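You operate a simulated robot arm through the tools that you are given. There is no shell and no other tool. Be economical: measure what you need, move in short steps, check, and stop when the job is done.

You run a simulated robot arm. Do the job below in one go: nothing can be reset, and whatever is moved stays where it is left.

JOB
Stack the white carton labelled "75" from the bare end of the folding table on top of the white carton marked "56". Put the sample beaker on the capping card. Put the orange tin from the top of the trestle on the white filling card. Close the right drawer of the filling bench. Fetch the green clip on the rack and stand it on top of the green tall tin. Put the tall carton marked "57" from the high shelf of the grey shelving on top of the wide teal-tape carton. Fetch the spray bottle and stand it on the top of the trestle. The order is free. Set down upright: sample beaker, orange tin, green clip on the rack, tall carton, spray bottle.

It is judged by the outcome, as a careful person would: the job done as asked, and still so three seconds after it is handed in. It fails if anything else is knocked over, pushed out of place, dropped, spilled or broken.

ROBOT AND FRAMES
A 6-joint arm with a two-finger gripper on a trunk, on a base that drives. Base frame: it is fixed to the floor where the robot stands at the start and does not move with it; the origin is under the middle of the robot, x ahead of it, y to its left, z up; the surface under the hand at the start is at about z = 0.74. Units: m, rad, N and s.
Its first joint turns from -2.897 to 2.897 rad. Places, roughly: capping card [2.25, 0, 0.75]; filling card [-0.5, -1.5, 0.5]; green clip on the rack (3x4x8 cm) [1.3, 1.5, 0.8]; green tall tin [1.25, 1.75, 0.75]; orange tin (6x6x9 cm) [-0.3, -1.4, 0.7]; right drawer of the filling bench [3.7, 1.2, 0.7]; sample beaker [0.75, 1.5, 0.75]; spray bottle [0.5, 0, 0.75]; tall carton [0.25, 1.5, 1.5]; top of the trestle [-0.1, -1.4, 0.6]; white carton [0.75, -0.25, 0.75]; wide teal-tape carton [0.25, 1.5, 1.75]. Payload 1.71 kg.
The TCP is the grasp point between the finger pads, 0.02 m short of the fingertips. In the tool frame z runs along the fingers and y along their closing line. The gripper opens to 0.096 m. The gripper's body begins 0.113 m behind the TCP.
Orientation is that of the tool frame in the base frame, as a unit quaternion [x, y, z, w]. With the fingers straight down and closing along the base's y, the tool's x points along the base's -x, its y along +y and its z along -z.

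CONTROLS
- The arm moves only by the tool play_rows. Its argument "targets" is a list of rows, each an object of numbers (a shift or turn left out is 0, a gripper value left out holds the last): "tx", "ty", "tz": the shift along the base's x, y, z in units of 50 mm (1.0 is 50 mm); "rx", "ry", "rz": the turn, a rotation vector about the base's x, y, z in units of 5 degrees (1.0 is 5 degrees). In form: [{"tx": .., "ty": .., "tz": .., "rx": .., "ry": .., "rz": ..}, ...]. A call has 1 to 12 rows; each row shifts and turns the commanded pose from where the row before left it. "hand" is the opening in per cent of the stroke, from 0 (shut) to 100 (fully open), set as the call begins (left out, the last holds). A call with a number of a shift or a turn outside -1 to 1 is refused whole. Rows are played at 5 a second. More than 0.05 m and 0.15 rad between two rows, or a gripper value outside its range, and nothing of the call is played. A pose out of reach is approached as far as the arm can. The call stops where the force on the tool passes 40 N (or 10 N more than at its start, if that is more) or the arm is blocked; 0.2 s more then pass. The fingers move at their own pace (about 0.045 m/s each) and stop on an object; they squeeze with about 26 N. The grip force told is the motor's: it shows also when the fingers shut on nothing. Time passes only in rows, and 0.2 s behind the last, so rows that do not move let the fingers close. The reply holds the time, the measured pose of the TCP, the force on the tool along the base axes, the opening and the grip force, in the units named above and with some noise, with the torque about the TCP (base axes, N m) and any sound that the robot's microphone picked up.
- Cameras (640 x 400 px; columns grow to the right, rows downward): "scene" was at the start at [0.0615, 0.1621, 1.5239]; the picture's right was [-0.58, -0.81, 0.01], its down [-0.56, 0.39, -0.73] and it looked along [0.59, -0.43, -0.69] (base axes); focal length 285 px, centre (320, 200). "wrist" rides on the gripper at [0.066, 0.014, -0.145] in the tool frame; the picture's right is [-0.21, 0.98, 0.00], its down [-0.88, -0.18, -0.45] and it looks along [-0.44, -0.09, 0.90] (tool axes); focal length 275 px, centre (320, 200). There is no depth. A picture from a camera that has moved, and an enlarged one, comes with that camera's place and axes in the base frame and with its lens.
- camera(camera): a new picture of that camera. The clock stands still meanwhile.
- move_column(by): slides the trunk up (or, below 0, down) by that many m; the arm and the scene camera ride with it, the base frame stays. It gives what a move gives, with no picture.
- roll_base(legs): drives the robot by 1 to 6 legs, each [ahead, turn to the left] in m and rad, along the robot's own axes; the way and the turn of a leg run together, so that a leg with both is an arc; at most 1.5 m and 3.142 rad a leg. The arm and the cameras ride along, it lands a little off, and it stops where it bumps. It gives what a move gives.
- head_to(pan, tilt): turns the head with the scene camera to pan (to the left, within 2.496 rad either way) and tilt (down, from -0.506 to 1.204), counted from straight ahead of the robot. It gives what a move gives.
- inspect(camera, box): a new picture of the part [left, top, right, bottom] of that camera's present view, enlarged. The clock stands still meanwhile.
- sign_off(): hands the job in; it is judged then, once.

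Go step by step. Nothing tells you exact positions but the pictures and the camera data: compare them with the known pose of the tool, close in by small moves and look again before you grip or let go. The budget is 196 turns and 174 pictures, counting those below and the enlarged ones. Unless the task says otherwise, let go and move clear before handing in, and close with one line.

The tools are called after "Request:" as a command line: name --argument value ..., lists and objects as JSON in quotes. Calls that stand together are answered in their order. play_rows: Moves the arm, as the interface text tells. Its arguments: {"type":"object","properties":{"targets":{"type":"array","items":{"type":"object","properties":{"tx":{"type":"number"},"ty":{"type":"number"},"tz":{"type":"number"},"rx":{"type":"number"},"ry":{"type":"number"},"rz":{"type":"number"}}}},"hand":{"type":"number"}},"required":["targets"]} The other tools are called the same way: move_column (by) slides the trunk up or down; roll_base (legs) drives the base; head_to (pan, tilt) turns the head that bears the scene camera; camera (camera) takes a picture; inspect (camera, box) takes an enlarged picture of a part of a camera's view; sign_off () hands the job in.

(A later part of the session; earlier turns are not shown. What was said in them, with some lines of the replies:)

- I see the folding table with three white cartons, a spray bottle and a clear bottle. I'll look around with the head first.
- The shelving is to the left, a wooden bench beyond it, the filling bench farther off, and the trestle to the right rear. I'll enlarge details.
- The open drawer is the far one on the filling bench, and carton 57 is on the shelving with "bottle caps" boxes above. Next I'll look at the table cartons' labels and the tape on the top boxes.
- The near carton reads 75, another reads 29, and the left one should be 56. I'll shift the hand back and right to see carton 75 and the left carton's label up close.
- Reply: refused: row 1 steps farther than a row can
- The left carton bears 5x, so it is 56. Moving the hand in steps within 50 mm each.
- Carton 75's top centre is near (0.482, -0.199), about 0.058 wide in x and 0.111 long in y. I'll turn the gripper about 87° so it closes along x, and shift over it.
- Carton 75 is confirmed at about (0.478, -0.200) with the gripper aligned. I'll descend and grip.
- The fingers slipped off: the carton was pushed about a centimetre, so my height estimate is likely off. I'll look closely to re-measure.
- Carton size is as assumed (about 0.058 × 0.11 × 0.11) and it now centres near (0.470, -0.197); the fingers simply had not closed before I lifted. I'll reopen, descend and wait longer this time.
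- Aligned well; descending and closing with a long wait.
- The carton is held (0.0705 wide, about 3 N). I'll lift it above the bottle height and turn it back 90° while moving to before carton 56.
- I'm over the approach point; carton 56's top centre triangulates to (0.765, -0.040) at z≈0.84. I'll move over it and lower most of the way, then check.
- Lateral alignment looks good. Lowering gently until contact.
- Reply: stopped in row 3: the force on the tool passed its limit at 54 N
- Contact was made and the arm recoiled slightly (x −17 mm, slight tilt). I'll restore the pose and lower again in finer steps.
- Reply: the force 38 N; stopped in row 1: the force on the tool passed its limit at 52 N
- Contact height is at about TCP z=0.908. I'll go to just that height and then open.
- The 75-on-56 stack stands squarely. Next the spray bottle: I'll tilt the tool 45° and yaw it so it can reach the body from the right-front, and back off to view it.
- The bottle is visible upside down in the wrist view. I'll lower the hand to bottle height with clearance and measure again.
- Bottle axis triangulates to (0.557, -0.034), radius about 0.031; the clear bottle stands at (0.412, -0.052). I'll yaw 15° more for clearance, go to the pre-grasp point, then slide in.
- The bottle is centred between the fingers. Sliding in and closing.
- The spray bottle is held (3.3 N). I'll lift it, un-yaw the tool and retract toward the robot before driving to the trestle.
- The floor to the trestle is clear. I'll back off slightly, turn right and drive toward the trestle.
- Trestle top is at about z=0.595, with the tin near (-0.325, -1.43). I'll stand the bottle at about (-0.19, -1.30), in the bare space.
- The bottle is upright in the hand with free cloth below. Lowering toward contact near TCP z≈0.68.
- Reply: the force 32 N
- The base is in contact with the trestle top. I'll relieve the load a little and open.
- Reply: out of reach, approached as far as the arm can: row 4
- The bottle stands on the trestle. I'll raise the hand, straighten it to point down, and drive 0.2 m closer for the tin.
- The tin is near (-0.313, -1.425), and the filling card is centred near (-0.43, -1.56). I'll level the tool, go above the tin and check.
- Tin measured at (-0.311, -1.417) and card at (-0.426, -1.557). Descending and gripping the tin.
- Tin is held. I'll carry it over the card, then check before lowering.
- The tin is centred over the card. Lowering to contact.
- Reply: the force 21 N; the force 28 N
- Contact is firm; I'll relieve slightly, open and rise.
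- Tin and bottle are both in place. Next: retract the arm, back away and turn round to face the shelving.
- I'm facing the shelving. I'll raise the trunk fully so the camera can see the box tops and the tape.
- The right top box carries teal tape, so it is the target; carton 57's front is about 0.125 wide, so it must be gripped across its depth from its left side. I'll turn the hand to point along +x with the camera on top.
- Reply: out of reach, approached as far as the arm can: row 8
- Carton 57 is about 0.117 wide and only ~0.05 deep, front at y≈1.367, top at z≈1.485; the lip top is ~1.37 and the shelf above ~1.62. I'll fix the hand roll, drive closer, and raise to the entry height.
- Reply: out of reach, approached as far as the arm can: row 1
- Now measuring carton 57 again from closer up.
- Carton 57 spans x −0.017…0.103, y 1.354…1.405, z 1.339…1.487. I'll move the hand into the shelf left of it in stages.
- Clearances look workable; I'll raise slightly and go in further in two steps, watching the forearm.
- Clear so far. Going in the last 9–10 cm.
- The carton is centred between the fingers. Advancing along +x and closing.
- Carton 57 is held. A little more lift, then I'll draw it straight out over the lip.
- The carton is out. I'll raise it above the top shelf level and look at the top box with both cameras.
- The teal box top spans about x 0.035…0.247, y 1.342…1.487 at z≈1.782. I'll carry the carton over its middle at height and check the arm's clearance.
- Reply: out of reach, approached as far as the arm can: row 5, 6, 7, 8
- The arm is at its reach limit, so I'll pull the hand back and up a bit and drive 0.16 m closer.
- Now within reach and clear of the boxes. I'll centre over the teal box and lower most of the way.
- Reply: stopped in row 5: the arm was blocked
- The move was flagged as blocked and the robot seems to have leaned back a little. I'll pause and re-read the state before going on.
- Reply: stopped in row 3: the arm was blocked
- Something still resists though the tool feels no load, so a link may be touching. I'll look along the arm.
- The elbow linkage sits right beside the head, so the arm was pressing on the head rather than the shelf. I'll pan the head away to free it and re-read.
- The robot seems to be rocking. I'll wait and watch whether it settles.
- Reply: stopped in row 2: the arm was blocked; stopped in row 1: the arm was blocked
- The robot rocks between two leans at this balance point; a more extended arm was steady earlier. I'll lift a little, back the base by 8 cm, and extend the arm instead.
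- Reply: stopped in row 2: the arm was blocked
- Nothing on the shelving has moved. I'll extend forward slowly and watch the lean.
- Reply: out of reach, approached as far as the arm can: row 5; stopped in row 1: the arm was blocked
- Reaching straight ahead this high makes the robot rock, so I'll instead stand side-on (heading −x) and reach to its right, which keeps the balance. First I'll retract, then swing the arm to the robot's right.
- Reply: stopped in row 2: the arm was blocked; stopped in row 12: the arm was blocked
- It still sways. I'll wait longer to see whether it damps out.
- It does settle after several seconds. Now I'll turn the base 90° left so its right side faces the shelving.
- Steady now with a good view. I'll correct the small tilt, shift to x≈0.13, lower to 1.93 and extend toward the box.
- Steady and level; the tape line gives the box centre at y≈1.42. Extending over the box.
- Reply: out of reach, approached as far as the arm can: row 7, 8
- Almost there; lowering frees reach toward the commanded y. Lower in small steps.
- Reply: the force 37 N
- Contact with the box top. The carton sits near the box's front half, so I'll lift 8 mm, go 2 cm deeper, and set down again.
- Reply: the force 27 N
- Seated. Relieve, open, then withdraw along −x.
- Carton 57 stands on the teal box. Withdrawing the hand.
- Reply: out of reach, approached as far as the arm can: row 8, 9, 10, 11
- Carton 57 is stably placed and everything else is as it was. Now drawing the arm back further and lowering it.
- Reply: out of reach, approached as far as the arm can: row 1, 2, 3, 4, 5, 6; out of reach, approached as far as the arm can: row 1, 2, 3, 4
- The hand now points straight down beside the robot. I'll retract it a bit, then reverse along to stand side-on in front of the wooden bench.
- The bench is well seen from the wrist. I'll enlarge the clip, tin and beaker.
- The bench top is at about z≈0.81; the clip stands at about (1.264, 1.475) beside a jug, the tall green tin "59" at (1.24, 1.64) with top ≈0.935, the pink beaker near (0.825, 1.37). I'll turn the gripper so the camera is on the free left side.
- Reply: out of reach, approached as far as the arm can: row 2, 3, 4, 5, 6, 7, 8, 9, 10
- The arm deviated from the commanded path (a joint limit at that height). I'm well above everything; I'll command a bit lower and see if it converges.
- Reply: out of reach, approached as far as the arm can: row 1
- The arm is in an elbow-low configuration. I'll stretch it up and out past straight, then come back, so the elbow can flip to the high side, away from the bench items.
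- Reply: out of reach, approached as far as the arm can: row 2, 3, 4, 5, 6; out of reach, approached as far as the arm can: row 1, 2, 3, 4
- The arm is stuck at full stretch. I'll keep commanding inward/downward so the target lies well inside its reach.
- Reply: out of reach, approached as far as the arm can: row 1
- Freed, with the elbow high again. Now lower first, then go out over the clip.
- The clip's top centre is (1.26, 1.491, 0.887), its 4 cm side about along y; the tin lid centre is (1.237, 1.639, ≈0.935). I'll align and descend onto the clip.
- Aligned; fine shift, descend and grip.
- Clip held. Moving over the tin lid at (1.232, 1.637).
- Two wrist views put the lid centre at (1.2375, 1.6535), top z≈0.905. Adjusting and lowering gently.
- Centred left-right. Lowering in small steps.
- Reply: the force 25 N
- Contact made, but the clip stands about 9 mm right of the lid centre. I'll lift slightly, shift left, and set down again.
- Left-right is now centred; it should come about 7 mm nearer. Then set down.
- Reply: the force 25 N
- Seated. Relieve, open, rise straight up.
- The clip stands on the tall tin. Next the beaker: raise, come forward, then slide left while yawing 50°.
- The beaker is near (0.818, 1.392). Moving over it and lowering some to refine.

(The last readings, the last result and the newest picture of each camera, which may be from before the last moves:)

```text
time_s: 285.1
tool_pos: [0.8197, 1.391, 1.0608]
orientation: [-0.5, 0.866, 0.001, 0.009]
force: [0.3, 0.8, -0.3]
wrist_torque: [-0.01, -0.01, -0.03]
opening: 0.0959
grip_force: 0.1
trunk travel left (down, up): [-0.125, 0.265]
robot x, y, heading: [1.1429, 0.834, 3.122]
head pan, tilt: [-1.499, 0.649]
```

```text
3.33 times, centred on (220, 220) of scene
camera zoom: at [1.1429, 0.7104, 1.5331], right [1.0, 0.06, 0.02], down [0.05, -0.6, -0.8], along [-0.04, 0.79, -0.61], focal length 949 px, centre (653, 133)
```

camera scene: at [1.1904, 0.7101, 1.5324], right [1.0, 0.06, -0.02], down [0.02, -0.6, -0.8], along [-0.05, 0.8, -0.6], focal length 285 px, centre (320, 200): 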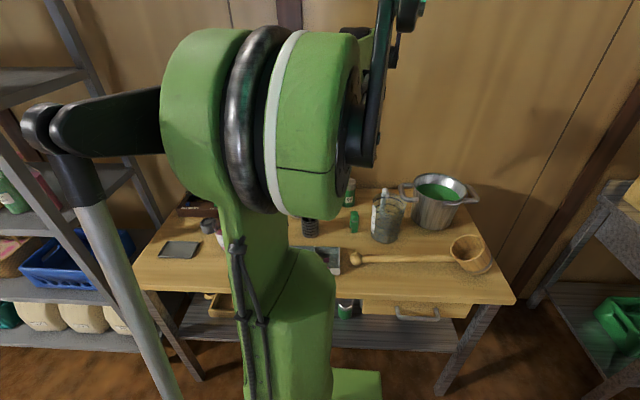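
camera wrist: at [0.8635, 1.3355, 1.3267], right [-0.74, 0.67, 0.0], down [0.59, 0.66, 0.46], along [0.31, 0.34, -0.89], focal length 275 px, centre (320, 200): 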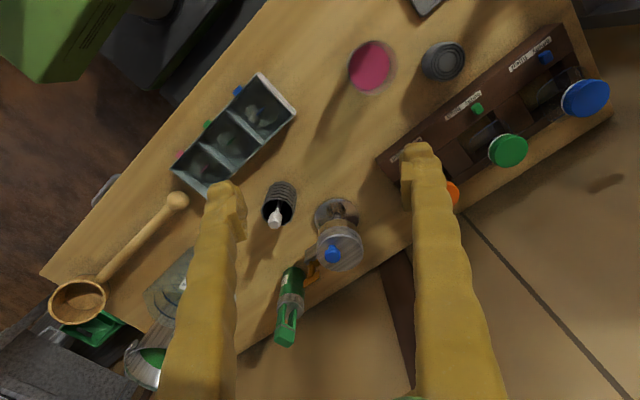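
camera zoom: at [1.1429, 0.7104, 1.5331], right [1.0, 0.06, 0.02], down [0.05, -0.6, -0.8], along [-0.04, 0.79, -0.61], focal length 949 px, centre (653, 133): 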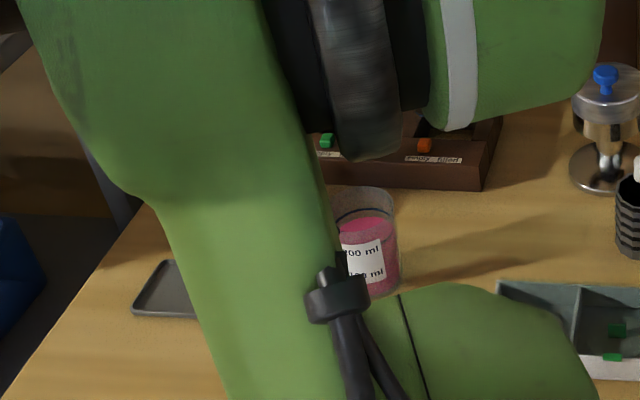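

Beaker centre (0.817, 1.392), about 67 mm wide; clear on all sides. Descending and gripping gently at mid height.

Request:
play_rows --targets '[{"tx": -0.04, "ty": 0.02, "tz": -0.7}, {"tz": -0.7}, {"tz": -0.7}, {"tz": -0.7}, {"tz": -0.7}, {"tz": -0.6}, {}]'

Request:
play_rows --targets '[{}, {}, {}, {}, {}, {}, {}, {}, {}, {}]' --hand 0

Request:
play_rows --targets '[{"tz": 0.1}, {"tz": 0.2}, {"tz": 0.3}, {"tz": 0.4}, {"tz": 0.5}, {"tz": 0.5}, {"tz": 0.5}, {"tz": 0.5}, {"tz": 0.4}, {"tz": 0.3}, {"tz": 0.2}, {}]'

Request:
camera --camera "wrist"

```text
time_s: 286.8
tool_pos: [0.8193, 1.3913, 0.8549]
orientation: [-0.5, 0.866, 0.001, 0.009]
force: [-0.3, 0.1, -0.1]
wrist_torque: [0.03, -0.01, -0.01]
opening: 0.096
grip_force: 0.1
trunk travel left (down, up): [-0.125, 0.265]
robot x, y, heading: [1.1478, 0.8324, 3.127]
head pan, tilt: [-1.499, 0.649]
```

```text
time_s: 288.9
tool_pos: [0.8212, 1.3907, 0.8561]
orientation: [-0.5, 0.866, 0.001, 0.01]
force: [-1.2, 2.1, 6.4]
wrist_torque: [-0.02, -0.09, 0.04]
opening: 0.0787
grip_force: 26.1
trunk travel left (down, up): [-0.125, 0.265]
robot x, y, heading: [1.1457, 0.8295, 3.125]
head pan, tilt: [-1.499, 0.649]
```

```text
time_s: 291.6
tool_pos: [0.8185, 1.3897, 1.0515]
orientation: [-0.5, 0.866, 0.001, 0.01]
force: [0.6, -0.6, -1.9]
wrist_torque: [-0.01, 0.0, 0.02]
opening: 0.0784
grip_force: 26.2
trunk travel left (down, up): [-0.125, 0.265]
robot x, y, heading: [1.1496, 0.8346, 3.13]
head pan, tilt: [-1.499, 0.649]
```

```text
51 pictures are left
camera wrist: at [0.7715, 1.3392, 1.1952], right [-0.74, 0.67, 0.0], down [0.59, 0.66, 0.46], along [0.31, 0.34, -0.89], focal length 275 px, centre (320, 200)
```

wrist: 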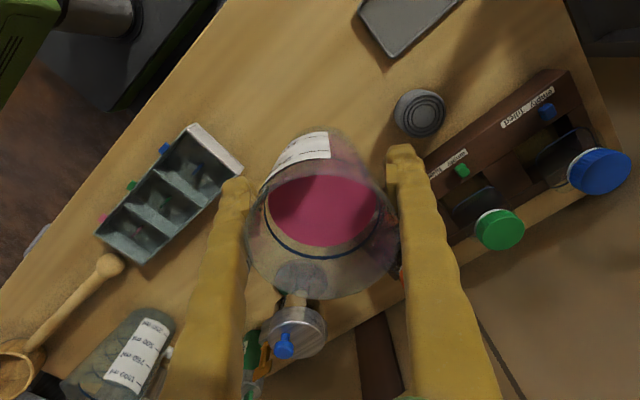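

The beaker is held upright (78 mm across at the grip). I'll bring it in close to the robot, gently, at z≈1.15 before driving.

Request:
play_rows --targets '[{"tx": 0.2, "ty": -0.15, "tz": 0.1}, {"tx": 0.35, "ty": -0.3, "tz": 0.2}, {"tx": 0.5, "ty": -0.4, "tz": 0.25}, {"tx": 0.5, "ty": -0.4, "tz": 0.3}, {"tx": 0.5, "ty": -0.4, "tz": 0.3}, {"tx": 0.5, "ty": -0.4, "tz": 0.3}, {"tx": 0.5, "ty": -0.4, "tz": 0.3}, {"tx": 0.5, "ty": -0.4, "tz": 0.2}, {"tx": 0.5, "ty": -0.4, "tz": 0.1}, {"tx": 0.3, "ty": -0.3}, {"tx": 0.2, "ty": -0.15}, {}]'

Request:
roll_base --legs '[[0, -0.204], [-0.954, 0], [0, -1.47], [0, -1.467]]'

Request:
camera --camera "wrist"

```text
time_s: 294.4
tool_pos: [1.0518, 1.2628, 1.1761]
orientation: [-0.506, 0.862, 0.006, 0.002]
force: [0.0, 0.5, -2.2]
wrist_torque: [-0.04, 0.05, -0.02]
opening: 0.0784
grip_force: 25.9
trunk travel left (down, up): [-0.125, 0.265]
robot x, y, heading: [1.1414, 0.8327, 3.131]
head pan, tilt: [-1.499, 0.649]
stopped in row 12: the arm was blocked; the commanded pose is now the measured one
```

```text
time_s: 313.1
tool_pos: [2.1816, 0.2018, 1.1742]
orientation: [0.858, 0.513, -0.004, 0.005]
force: [-0.4, 0.2, -1.9]
wrist_torque: [0.04, -0.01, -0.02]
opening: 0.0779
grip_force: 25.9
trunk travel left (down, up): [-0.125, 0.265]
robot x, y, heading: [2.0805, 0.6349, -0.001]
head pan, tilt: [-1.499, 0.649]
```

```text
50 pictures are left
camera wrist: at [2.2238, 0.2554, 1.3187], right [0.76, -0.65, 0.01], down [-0.58, -0.68, 0.45], along [-0.29, -0.35, -0.89], focal length 275 px, centre (320, 200)
```

wrist: 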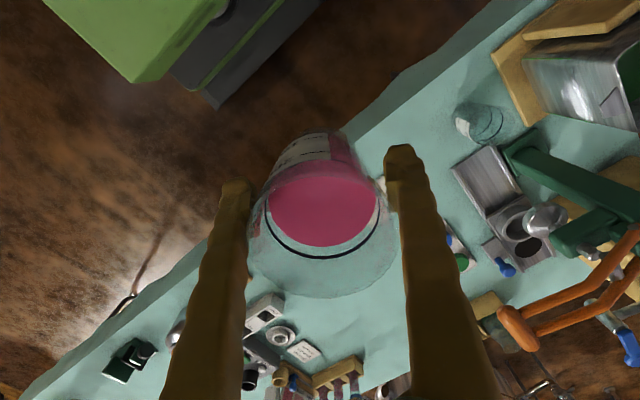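

The beaker travelled without spilling. I'll look at the table with the head camera to find the capping card.

Request:
head_to --pan -1.5 --tilt 0.75

Request:
camera --camera "scene"

```text
time_s: 313.8
tool_pos: [2.165, 0.1991, 1.1767]
orientation: [0.859, 0.512, 0.002, 0.009]
force: [-0.2, 1.3, -2.1]
wrist_torque: [0.0, 0.02, 0.03]
opening: 0.0783
grip_force: 26.1
trunk travel left (down, up): [-0.125, 0.265]
robot x, y, heading: [2.078, 0.6326, 0.005]
head pan, tilt: [-1.499, 0.75]
```

```text
49 pictures are left
camera scene: at [2.0782, 0.7573, 1.5246], right [-1.0, -0.06, 0.02], down [-0.05, 0.68, -0.73], along [0.03, -0.73, -0.68], focal length 285 px, centre (320, 200)
```

scene: 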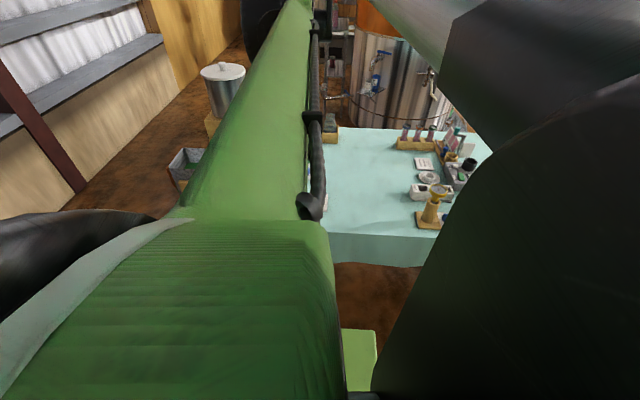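

The card is hidden behind the beaker in view. I'll move the hand out over the table at height so the card shows.

Request:
play_rows --targets '[{"ty": -0.2}, {"ty": -0.4, "tx": -0.1}, {"ty": -0.5, "tx": -0.1}, {"ty": -0.5, "tx": -0.1}, {"ty": -0.5, "tx": -0.1}, {"ty": -0.5, "tx": -0.1}, {"ty": -0.5, "tx": -0.1}, {"ty": -0.5, "tx": -0.1}, {"ty": -0.4}, {"ty": -0.3}, {"ty": -0.2}, {}]'

Request:
camera --camera "wrist"

```text
time_s: 316.4
tool_pos: [2.13, -0.0226, 1.175]
orientation: [0.859, 0.512, 0.002, 0.011]
force: [-0.4, 0.3, -1.5]
wrist_torque: [0.02, 0.0, -0.01]
opening: 0.0782
grip_force: 26.6
trunk travel left (down, up): [-0.125, 0.265]
robot x, y, heading: [2.0774, 0.6266, 0.007]
head pan, tilt: [-1.499, 0.75]
```

```text
48 pictures are left
camera wrist: at [2.1698, 0.0305, 1.3206], right [0.76, -0.65, 0.02], down [-0.58, -0.68, 0.45], along [-0.27, -0.35, -0.89], focal length 275 px, centre (320, 200)
```

wrist: 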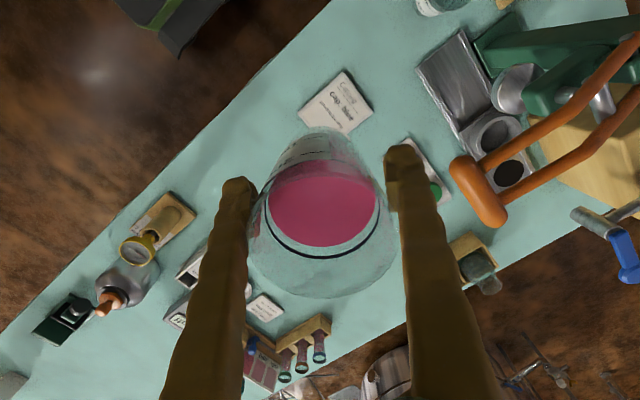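

The capping card centre is at about (2.158, −0.051). Moving above it and lowering gently to check.

Request:
play_rows --targets '[{"tx": 0.28, "ty": -0.28}, {"tx": 0.28, "ty": -0.28}, {"tz": -0.2}, {"tz": -0.4}, {"tz": -0.5}, {"tz": -0.6}, {"tz": -0.6}, {"tz": -0.6}, {"tz": -0.6}, {"tz": -0.6}, {"tz": -0.5}, {"tz": -0.3}]'

Request:
play_rows --targets '[{}]'

Request:
camera --camera "wrist"

```text
time_s: 319.0
tool_pos: [2.1564, -0.0506, 0.9315]
orientation: [0.858, 0.513, 0.002, 0.01]
force: [0.5, 0.8, -1.5]
wrist_torque: [-0.02, 0.01, -0.02]
opening: 0.0781
grip_force: 25.9
trunk travel left (down, up): [-0.125, 0.265]
robot x, y, heading: [2.0813, 0.6299, 0.002]
head pan, tilt: [-1.499, 0.75]
```

```text
time_s: 319.4
tool_pos: [2.1577, -0.0509, 0.9314]
orientation: [0.858, 0.513, 0.003, 0.01]
force: [0.1, 0.1, -2.9]
wrist_torque: [0.03, -0.03, 0.01]
opening: 0.0778
grip_force: 25.7
trunk travel left (down, up): [-0.125, 0.265]
robot x, y, heading: [2.0816, 0.6311, 0.002]
head pan, tilt: [-1.499, 0.75]
```

```text
47 pictures are left
camera wrist: at [2.1975, 0.0029, 1.0759], right [0.76, -0.65, 0.02], down [-0.58, -0.68, 0.45], along [-0.27, -0.35, -0.89], focal length 275 px, centre (320, 200)
```

wrist: 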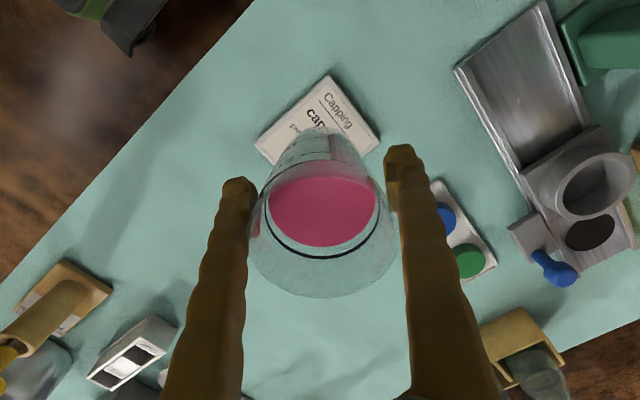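

Card spans x 2.089–2.205, y −0.114 to −0.017, centre (2.147, −0.066). Adjusting, then lowering to contact.

Request:
play_rows --targets '[{"tx": -0.2, "ty": -0.3}, {"tz": -0.4}, {"tz": -0.5}, {"tz": -0.5}, {"tz": -0.4}, {"tz": -0.3}, {}, {}]'

Request:
play_rows --targets '[{"tz": -0.15}, {}]'

Request:
play_rows --targets '[{"tz": -0.06}, {}]'

```text
time_s: 321.2
tool_pos: [2.1464, -0.0657, 0.8263]
orientation: [0.858, 0.514, 0.002, 0.01]
force: [0.0, -0.1, -2.8]
wrist_torque: [0.03, 0.02, -0.02]
opening: 0.0781
grip_force: 26.0
trunk travel left (down, up): [-0.125, 0.265]
robot x, y, heading: [2.0849, 0.6284, -0.002]
head pan, tilt: [-1.499, 0.75]
```

```text
time_s: 321.8
tool_pos: [2.147, -0.0659, 0.817]
orientation: [0.859, 0.513, 0.002, 0.01]
force: [-0.3, -0.2, -2.6]
wrist_torque: [-0.01, -0.02, 0.02]
opening: 0.0781
grip_force: 25.8
trunk travel left (down, up): [-0.125, 0.265]
robot x, y, heading: [2.0794, 0.628, 0.001]
head pan, tilt: [-1.499, 0.75]
```

```text
time_s: 322.4
tool_pos: [2.1464, -0.0662, 0.8147]
orientation: [0.859, 0.512, 0.003, 0.01]
force: [0.3, -0.1, -1.9]
wrist_torque: [0.02, 0.01, 0.01]
opening: 0.0782
grip_force: 26.3
trunk travel left (down, up): [-0.125, 0.265]
robot x, y, heading: [2.0814, 0.6314, 0.005]
head pan, tilt: [-1.499, 0.75]
```

Request:
play_rows --targets '[{"tz": -0.06}, {}]'

Request:
play_rows --targets '[{"tz": -0.06}, {}]'

Request:
play_rows --targets '[{"tz": -0.05}, {}]'

```text
time_s: 323.0
tool_pos: [2.1465, -0.0656, 0.8126]
orientation: [0.859, 0.512, 0.002, 0.01]
force: [-0.4, 0.1, -2.0]
wrist_torque: [-0.01, 0.0, 0.0]
opening: 0.0782
grip_force: 26.0
trunk travel left (down, up): [-0.125, 0.265]
robot x, y, heading: [2.0798, 0.6288, 0.001]
head pan, tilt: [-1.499, 0.75]
```

```text
time_s: 323.6
tool_pos: [2.1463, -0.066, 0.8084]
orientation: [0.858, 0.513, 0.003, 0.009]
force: [0.5, 0.4, -1.3]
wrist_torque: [0.01, 0.05, -0.03]
opening: 0.0781
grip_force: 26.3
trunk travel left (down, up): [-0.125, 0.265]
robot x, y, heading: [2.0804, 0.6303, 0.002]
head pan, tilt: [-1.499, 0.75]
```

```text
time_s: 324.2
tool_pos: [2.1483, -0.0654, 0.8081]
orientation: [0.858, 0.513, 0.002, 0.009]
force: [0.3, -3.2, 18.1]
wrist_torque: [-0.32, 0.45, 0.1]
opening: 0.0784
grip_force: 27.0
trunk travel left (down, up): [-0.125, 0.265]
robot x, y, heading: [2.0829, 0.6314, 0.005]
head pan, tilt: [-1.499, 0.75]
```

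Contact. Relieve, open slowly, and rise.

Request:
play_rows --targets '[{"tz": 0.03}, {}]'

Request:
play_rows --targets '[{}, {}, {}, {}, {}, {}]' --hand 100

Request:
play_rows --targets '[{"tz": 0.3}, {"tz": 0.6}, {"tz": 0.8}, {"tz": 0.9}, {"tz": 0.9}, {"tz": 0.9}, {"tz": 0.9}, {}]'

Request:
camera --camera "wrist"

```text
time_s: 324.8
tool_pos: [2.1471, -0.065, 0.8084]
orientation: [0.859, 0.512, 0.002, 0.01]
force: [-0.4, 0.6, -2.0]
wrist_torque: [0.0, 0.04, 0.0]
opening: 0.0781
grip_force: 26.2
trunk travel left (down, up): [-0.125, 0.265]
robot x, y, heading: [2.0822, 0.6304, -0.003]
head pan, tilt: [-1.499, 0.75]
```

```text
time_s: 326.2
tool_pos: [2.1464, -0.0666, 0.8086]
orientation: [0.858, 0.513, 0.003, 0.01]
force: [0.3, 0.4, 0.5]
wrist_torque: [-0.01, -0.02, 0.03]
opening: 0.0962
grip_force: 0.0
trunk travel left (down, up): [-0.125, 0.265]
robot x, y, heading: [2.0792, 0.6297, 0.002]
head pan, tilt: [-1.499, 0.75]
```

```text
time_s: 328.0
tool_pos: [2.1481, -0.065, 1.0749]
orientation: [0.859, 0.512, 0.003, 0.009]
force: [0.0, 0.3, 0.0]
wrist_torque: [-0.03, 0.03, 0.02]
opening: 0.0962
grip_force: 0.2
trunk travel left (down, up): [-0.125, 0.265]
robot x, y, heading: [2.0769, 0.6291, -0.001]
head pan, tilt: [-1.499, 0.75]
```

```text
46 pictures are left
camera wrist: at [2.188, -0.0119, 1.2195], right [0.76, -0.65, 0.02], down [-0.58, -0.68, 0.45], along [-0.27, -0.35, -0.89], focal length 275 px, centre (320, 200)
```

wrist: 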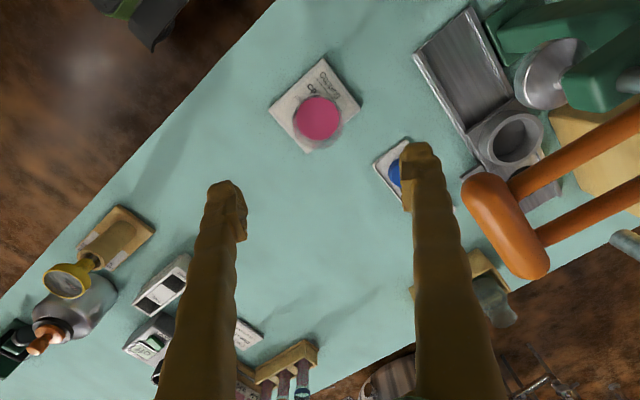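

The beaker stands on the capping card. Now the drawer: I'll pull the arm in and drive along toward the far end, then look.

Request:
play_rows --targets '[{"tz": 0.8}, {"ty": 0.8, "tz": 0.4}, {"ty": 0.9}, {"ty": 0.9}, {"ty": 0.9}, {"ty": 0.9}, {"ty": 0.9}, {}]'

Request:
roll_base --legs '[[0, -0.12], [1.0, 0], [0, 0.12]]'

Request:
head_to --pan 0.7 --tilt 0.65

Request:
camera --camera "scene"

```text
time_s: 329.8
tool_pos: [2.1469, 0.1988, 1.1339]
orientation: [0.859, 0.513, 0.002, 0.01]
force: [0.1, 0.0, -0.3]
wrist_torque: [-0.07, 0.0, -0.02]
opening: 0.0959
grip_force: 0.1
trunk travel left (down, up): [-0.125, 0.265]
robot x, y, heading: [2.0763, 0.6304, 0.002]
head pan, tilt: [-1.499, 0.75]
```

```text
time_s: 338.3
tool_pos: [3.1527, 0.0825, 1.1334]
orientation: [0.856, 0.517, 0.002, 0.009]
force: [-0.3, 0.2, 0.1]
wrist_torque: [-0.05, 0.01, 0.01]
opening: 0.0958
grip_force: 0.2
trunk travel left (down, up): [-0.125, 0.265]
robot x, y, heading: [3.0781, 0.5108, 0.007]
head pan, tilt: [-1.499, 0.75]
```

```text
time_s: 340.4
tool_pos: [3.1361, 0.0808, 1.1342]
orientation: [0.857, 0.516, 0.008, 0.014]
force: [0.4, -0.8, -0.1]
wrist_torque: [-0.01, 0.02, -0.03]
opening: 0.0958
grip_force: 0.2
trunk travel left (down, up): [-0.125, 0.265]
robot x, y, heading: [3.0845, 0.512, 0.011]
head pan, tilt: [0.7, 0.649]
```

```text
45 pictures are left
camera scene: at [3.1593, 0.7165, 1.532], right [-0.09, -1.0, 0.0], down [-0.61, 0.06, -0.79], along [0.78, -0.07, -0.62], focal length 285 px, centre (320, 200)
```

scene: 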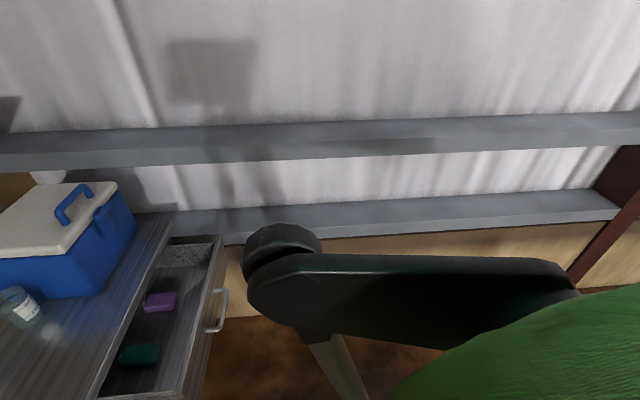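

The open drawer's front is at y≈1.01, x 3.43–3.94, handle near (3.68, 0.97, 0.7). I'll turn so the arm is on that side and back up level with it.

Request:
roll_base --legs '[[0, 1.56], [0, 1.56], [-0.54, 0]]'

Request:
play_rows --targets '[{}, {}, {}, {}, {}]' --hand 0

Request:
camera --camera "wrist"

Request:
head_to --pan -1.4 --tilt 0.7

Request:
camera --camera "scene"

```text
time_s: 356.2
tool_pos: [3.5763, 0.9449, 1.1338]
orientation: [-0.512, 0.859, 0.014, -0.009]
force: [-0.3, -0.6, 0.6]
wrist_torque: [0.01, 0.01, 0.01]
opening: 0.0962
grip_force: 0.1
trunk travel left (down, up): [-0.125, 0.265]
robot x, y, heading: [3.6292, 0.5122, 3.136]
head pan, tilt: [0.7, 0.649]
```

```text
time_s: 357.4
tool_pos: [3.5921, 0.9436, 1.1354]
orientation: [-0.511, 0.859, 0.018, -0.014]
force: [-0.5, 0.9, -0.1]
wrist_torque: [0.0, 0.02, 0.0]
opening: 0.0001
grip_force: 8.8
trunk travel left (down, up): [-0.125, 0.265]
robot x, y, heading: [3.6219, 0.5047, 3.135]
head pan, tilt: [0.7, 0.649]
```

```text
44 pictures are left
camera wrist: at [3.5544, 0.8915, 1.2813], right [-0.76, 0.65, 0.04], down [0.6, 0.68, 0.43], along [0.25, 0.35, -0.9], focal length 275 px, centre (320, 200)
```

wrist: 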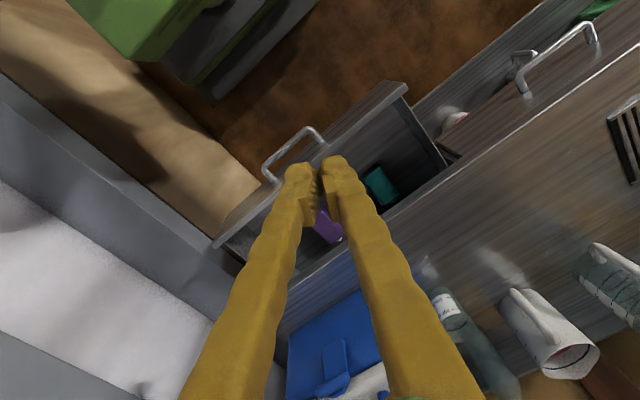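

```text
time_s: 359.4
tool_pos: [3.5921, 0.9445, 1.1343]
orientation: [-0.512, 0.859, 0.018, -0.014]
force: [0.5, -0.4, -0.8]
wrist_torque: [0.01, -0.03, 0.02]
opening: 0.0001
grip_force: 25.8
trunk travel left (down, up): [-0.125, 0.265]
robot x, y, heading: [3.6275, 0.5103, 3.136]
head pan, tilt: [-1.4, 0.7]
```

```text
43 pictures are left
camera scene: at [3.6179, 0.3848, 1.5286], right [0.99, 0.17, 0.02], down [0.12, -0.63, -0.76], along [-0.12, 0.75, -0.65], focal length 285 px, centre (320, 200)
```

scene: 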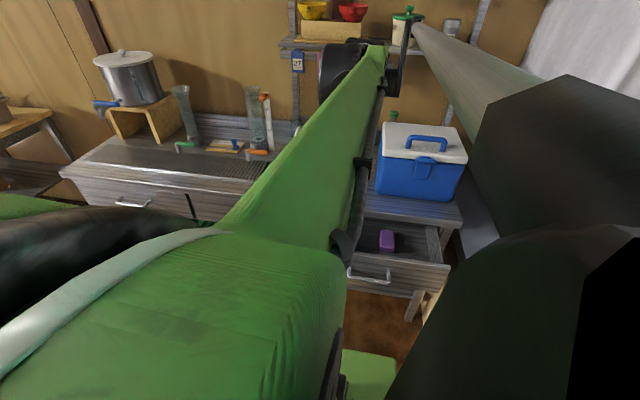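

Drawer handle bar is at about (3.69, 0.975, 0.70). I'll turn the closed fist square, go down in front of the handle, and push +y.

Request:
play_rows --targets '[{"rz": 1, "ty": -0.5}, {"rz": 1, "ty": -0.5, "tx": 0.3}, {"rz": 1, "ty": -0.3, "tx": 0.4}, {"rz": 1, "tx": 0.4}, {"rz": 1, "tx": 0.4}, {"rz": 0.7, "tx": 0.4}, {}]'

Request:
play_rows --targets '[{"tz": -0.9}, {"tz": -0.9}, {"tz": -0.9}, {"tz": -0.9}, {"tz": -0.9}, {"tz": -0.9}, {"tz": -0.9}, {"tz": -0.9}, {"tz": -0.9}, {"tz": -0.4}, {}]'

Request:
camera --camera "wrist"

Request:
camera --camera "scene"

```text
time_s: 361.0
tool_pos: [3.6873, 0.8809, 1.1355]
orientation: [0.708, -0.706, -0.013, 0.018]
force: [-0.1, -0.1, -1.0]
wrist_torque: [-0.02, 0.0, 0.04]
opening: 0.0
grip_force: 26.1
trunk travel left (down, up): [-0.125, 0.265]
robot x, y, heading: [3.6217, 0.511, 3.134]
head pan, tilt: [-1.4, 0.7]
```

```text
time_s: 363.4
tool_pos: [3.6903, 0.8837, 0.7218]
orientation: [0.707, -0.707, -0.013, 0.019]
force: [1.5, -0.3, -0.3]
wrist_torque: [-0.04, 0.03, -0.01]
opening: 0.0
grip_force: 26.2
out of reach, approached as far as the arm can: row 10
trunk travel left (down, up): [-0.125, 0.265]
robot x, y, heading: [3.6286, 0.5116, 3.137]
head pan, tilt: [-1.4, 0.7]
```

```text
42 pictures are left
camera wrist: at [3.6823, 0.8194, 0.8678], right [-0.98, 0.21, 0.04], down [0.2, 0.88, 0.43], along [0.05, 0.43, -0.9], focal length 275 px, centre (320, 200)
```

wrist: 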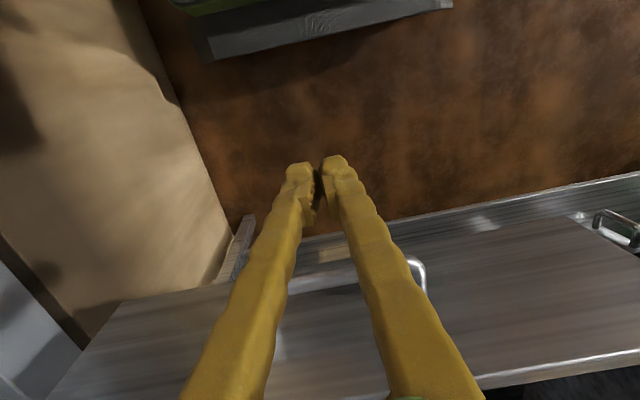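

```text
41 pictures are left
camera scene: at [3.6189, 0.3851, 1.5287], right [0.99, 0.16, 0.01], down [0.12, -0.64, -0.76], along [-0.12, 0.75, -0.65], focal length 285 px, centre (320, 200)
```

scene: 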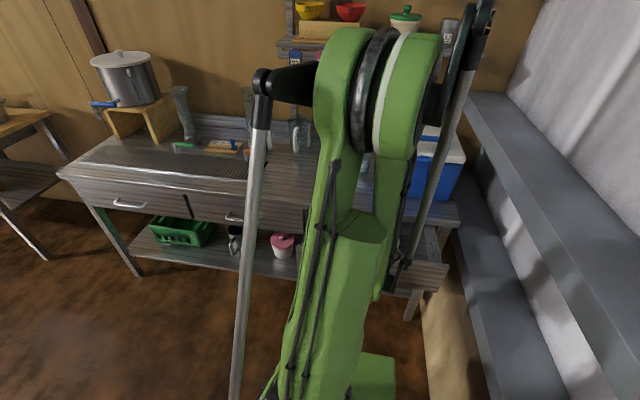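

The fist is in front of the handle. I'll lower the trunk 3 cm for a better contact height and then push.

Request:
move_column --by -0.03

Request:
play_rows --targets '[{"ty": 0.5}, {"ty": 0.5}, {"ty": 0.4}, {"ty": 0.4}, {"ty": 0.4}, {}]'

Request:
camera --camera "wrist"

```text
time_s: 364.2
tool_pos: [3.6905, 0.8831, 0.6922]
orientation: [0.707, -0.707, -0.013, 0.019]
force: [-1.0, -0.8, 0.3]
wrist_torque: [-0.02, 0.0, 0.0]
opening: 0.0
grip_force: 25.7
trunk travel left (down, up): [-0.095, 0.295]
robot x, y, heading: [3.6292, 0.5085, 3.134]
head pan, tilt: [-1.4, 0.7]
```

```text
time_s: 365.6
tool_pos: [3.6907, 0.9941, 0.6928]
orientation: [0.708, -0.706, -0.012, 0.019]
force: [-0.3, -0.2, 0.3]
wrist_torque: [0.01, -0.01, 0.02]
opening: 0.0002
grip_force: 26.0
trunk travel left (down, up): [-0.095, 0.295]
robot x, y, heading: [3.6272, 0.5051, 3.137]
head pan, tilt: [-1.4, 0.7]
```

```text
40 pictures are left
camera wrist: at [3.6826, 0.9293, 0.8386], right [-0.98, 0.21, 0.04], down [0.2, 0.88, 0.43], along [0.05, 0.43, -0.9], focal length 275 px, centre (320, 200)
```

wrist: 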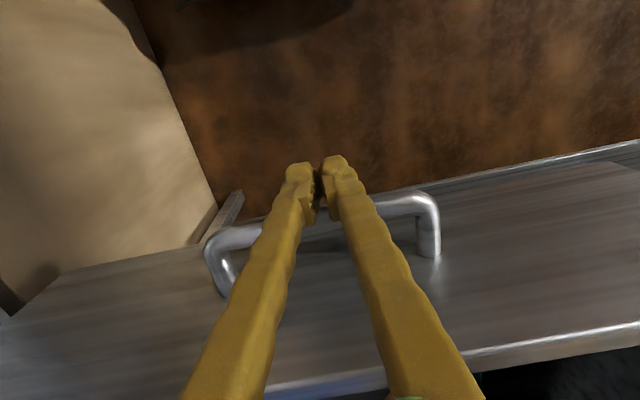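

Handle squarely ahead. Pushing on.

Request:
play_rows --targets '[{"ty": 0.3}, {"ty": 0.3}, {"ty": 0.3}, {"ty": 0.3}, {"ty": 0.3}, {"ty": 0.3}, {}]'

Request:
play_rows --targets '[{"ty": 0.3}, {"ty": 0.3}, {"ty": 0.3}, {"ty": 0.3}, {"ty": 0.3}, {"ty": 0.3}, {"ty": 0.3}, {"ty": 0.3}, {}]'

Request:
camera --camera "wrist"

Request:
camera --camera "scene"

```text
time_s: 367.2
tool_pos: [3.6911, 1.083, 0.6913]
orientation: [0.708, -0.706, -0.011, 0.018]
force: [-0.5, -0.4, 0.1]
wrist_torque: [0.0, -0.02, -0.03]
opening: 0.0
grip_force: 26.2
trunk travel left (down, up): [-0.095, 0.295]
robot x, y, heading: [3.6274, 0.514, 3.137]
head pan, tilt: [-1.4, 0.7]
```

```text
time_s: 368.5
tool_pos: [3.7033, 1.1558, 0.6902]
orientation: [-0.706, 0.707, 0.017, -0.028]
force: [-6.4, -1.9, -14.8]
wrist_torque: [-0.13, 0.05, 0.03]
opening: 0.0
grip_force: 29.2
trunk travel left (down, up): [-0.095, 0.295]
robot x, y, heading: [3.6286, 0.513, 3.133]
head pan, tilt: [-1.4, 0.7]
stopped in row 6: the force on the tool passed its limit at 63 N (the readings are from after the stop); the commanded pose is now the measured one
```

```text
39 pictures are left
camera wrist: at [3.6975, 1.0932, 0.8367], right [-0.98, 0.21, 0.06], down [0.21, 0.88, 0.42], along [0.04, 0.42, -0.91], focal length 275 px, centre (320, 200)
```

wrist: 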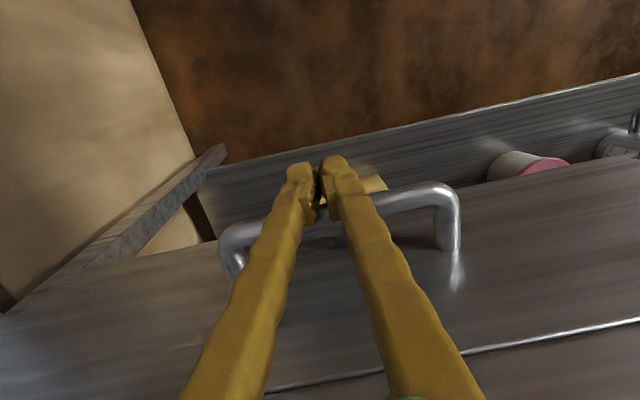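

```text
38 pictures are left
camera scene: at [3.6242, 0.385, 1.4985], right [0.99, 0.16, 0.01], down [0.12, -0.64, -0.76], along [-0.12, 0.75, -0.65], focal length 285 px, centre (320, 200)
```

scene: 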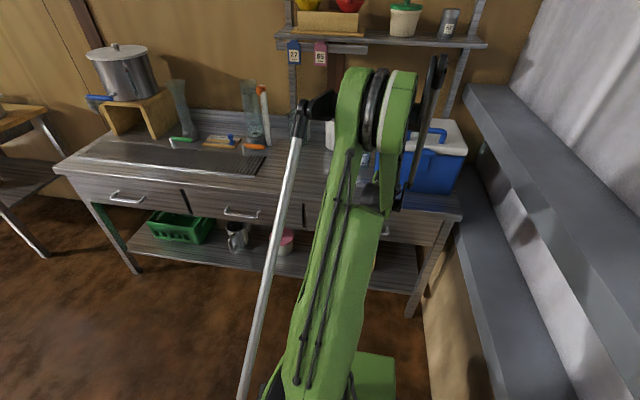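

The push stopped at a firm end. I'll back off and inspect whether the drawer is fully closed.

Request:
play_rows --targets '[{"ty": -0.4}, {"ty": -0.5}, {"ty": -0.6}, {"ty": -0.6}, {"ty": -0.6}, {}]'

Request:
camera --camera "wrist"

Request:
inspect --camera "scene" --box '[40, 140, 500, 320]'

```text
time_s: 369.9
tool_pos: [3.7046, 1.0212, 0.6906]
orientation: [-0.706, 0.707, 0.018, -0.028]
force: [1.2, 0.3, 0.8]
wrist_torque: [-0.01, 0.12, 0.0]
opening: 0.0
grip_force: 29.1
trunk travel left (down, up): [-0.095, 0.295]
robot x, y, heading: [3.6235, 0.509, 3.136]
head pan, tilt: [-1.4, 0.7]
```

```text
37 pictures are left
camera wrist: at [3.6989, 0.9582, 0.8373], right [-0.98, 0.21, 0.06], down [0.21, 0.88, 0.42], along [0.03, 0.42, -0.91], focal length 275 px, centre (320, 200)
```

wrist: 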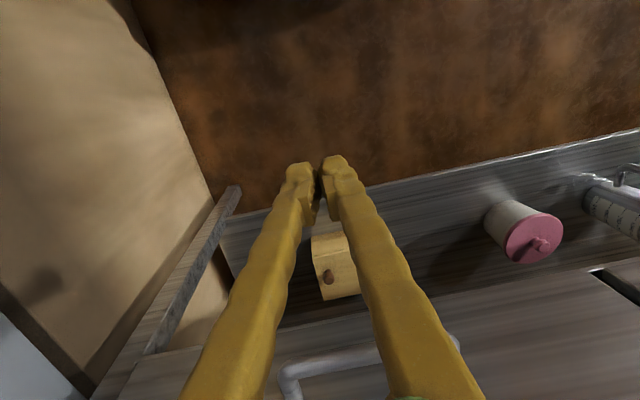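

```text
1.39 times, centred on (270, 230) of scene
camera zoom: at [3.6674, 0.3846, 1.4981], right [0.99, 0.16, -0.02], down [0.09, -0.64, -0.77], along [-0.14, 0.75, -0.64], focal length 396 px, centre (390, 158)
```

zoom: 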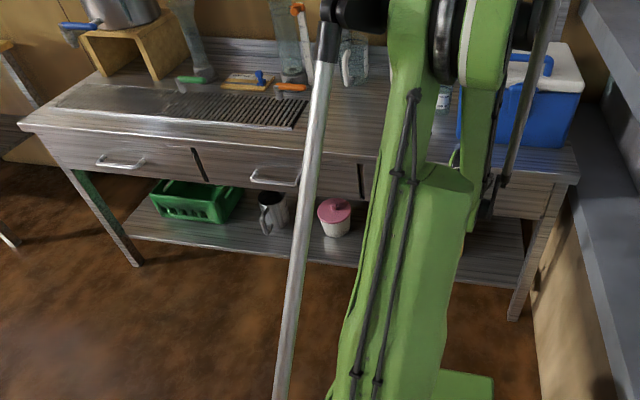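

Request:
play_rows --targets '[{"ty": -0.8}, {"tz": 0.9}, {"tz": 0.9}, {"tz": 0.9}, {"tz": 0.9}, {"tz": 0.9}, {"tz": 0.9}, {"tz": 0.9}, {"tz": 0.9}, {}]'

Request:
camera --camera "wrist"

```text
time_s: 372.1
tool_pos: [3.7018, 0.9806, 1.0511]
orientation: [0.707, -0.707, -0.016, 0.028]
force: [-0.7, -0.2, -0.2]
wrist_torque: [-0.01, -0.01, 0.02]
opening: 0.0001
grip_force: 29.6
trunk travel left (down, up): [-0.095, 0.295]
robot x, y, heading: [3.6283, 0.5085, 3.139]
head pan, tilt: [-1.4, 0.7]
```

```text
35 pictures are left
camera wrist: at [3.696, 0.9176, 1.1982], right [-0.98, 0.21, 0.06], down [0.21, 0.88, 0.42], along [0.04, 0.42, -0.91], focal length 275 px, centre (320, 200)
```

wrist: 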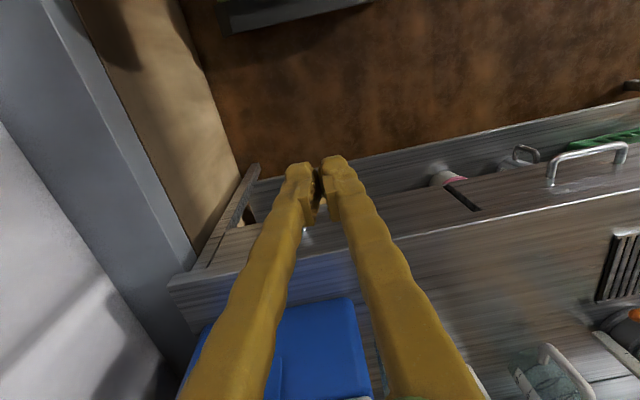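

Request:
inspect --camera "wrist" --box '[220, 110, 640, 300]'

```text
1.52 times, centred on (430, 205) of wrist
camera zoom: at [3.696, 0.9176, 1.1982], right [-0.98, 0.21, 0.06], down [0.21, 0.88, 0.42], along [0.04, 0.42, -0.91], focal length 420 px, centre (152, 192)
```

zoom: 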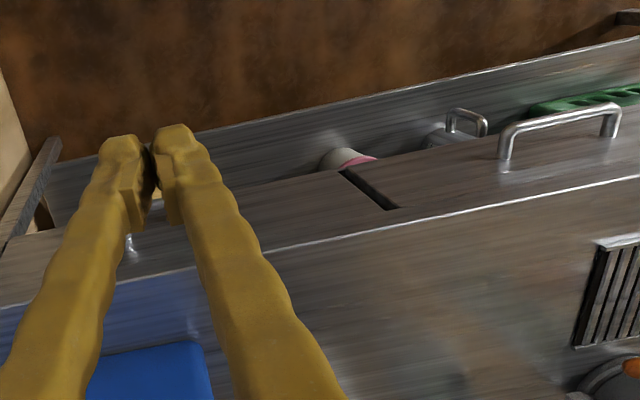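

The right drawer's front is now flush with its neighbour, so it is closed. The hand is empty and clear, and every other placement was checked after release, so I'm handing in.

Request:
sign_off

```text
The job is handed in.
```

All seven jobs are done and handed in. I saw each object standing in place after letting go, and the drawer front sits flush.
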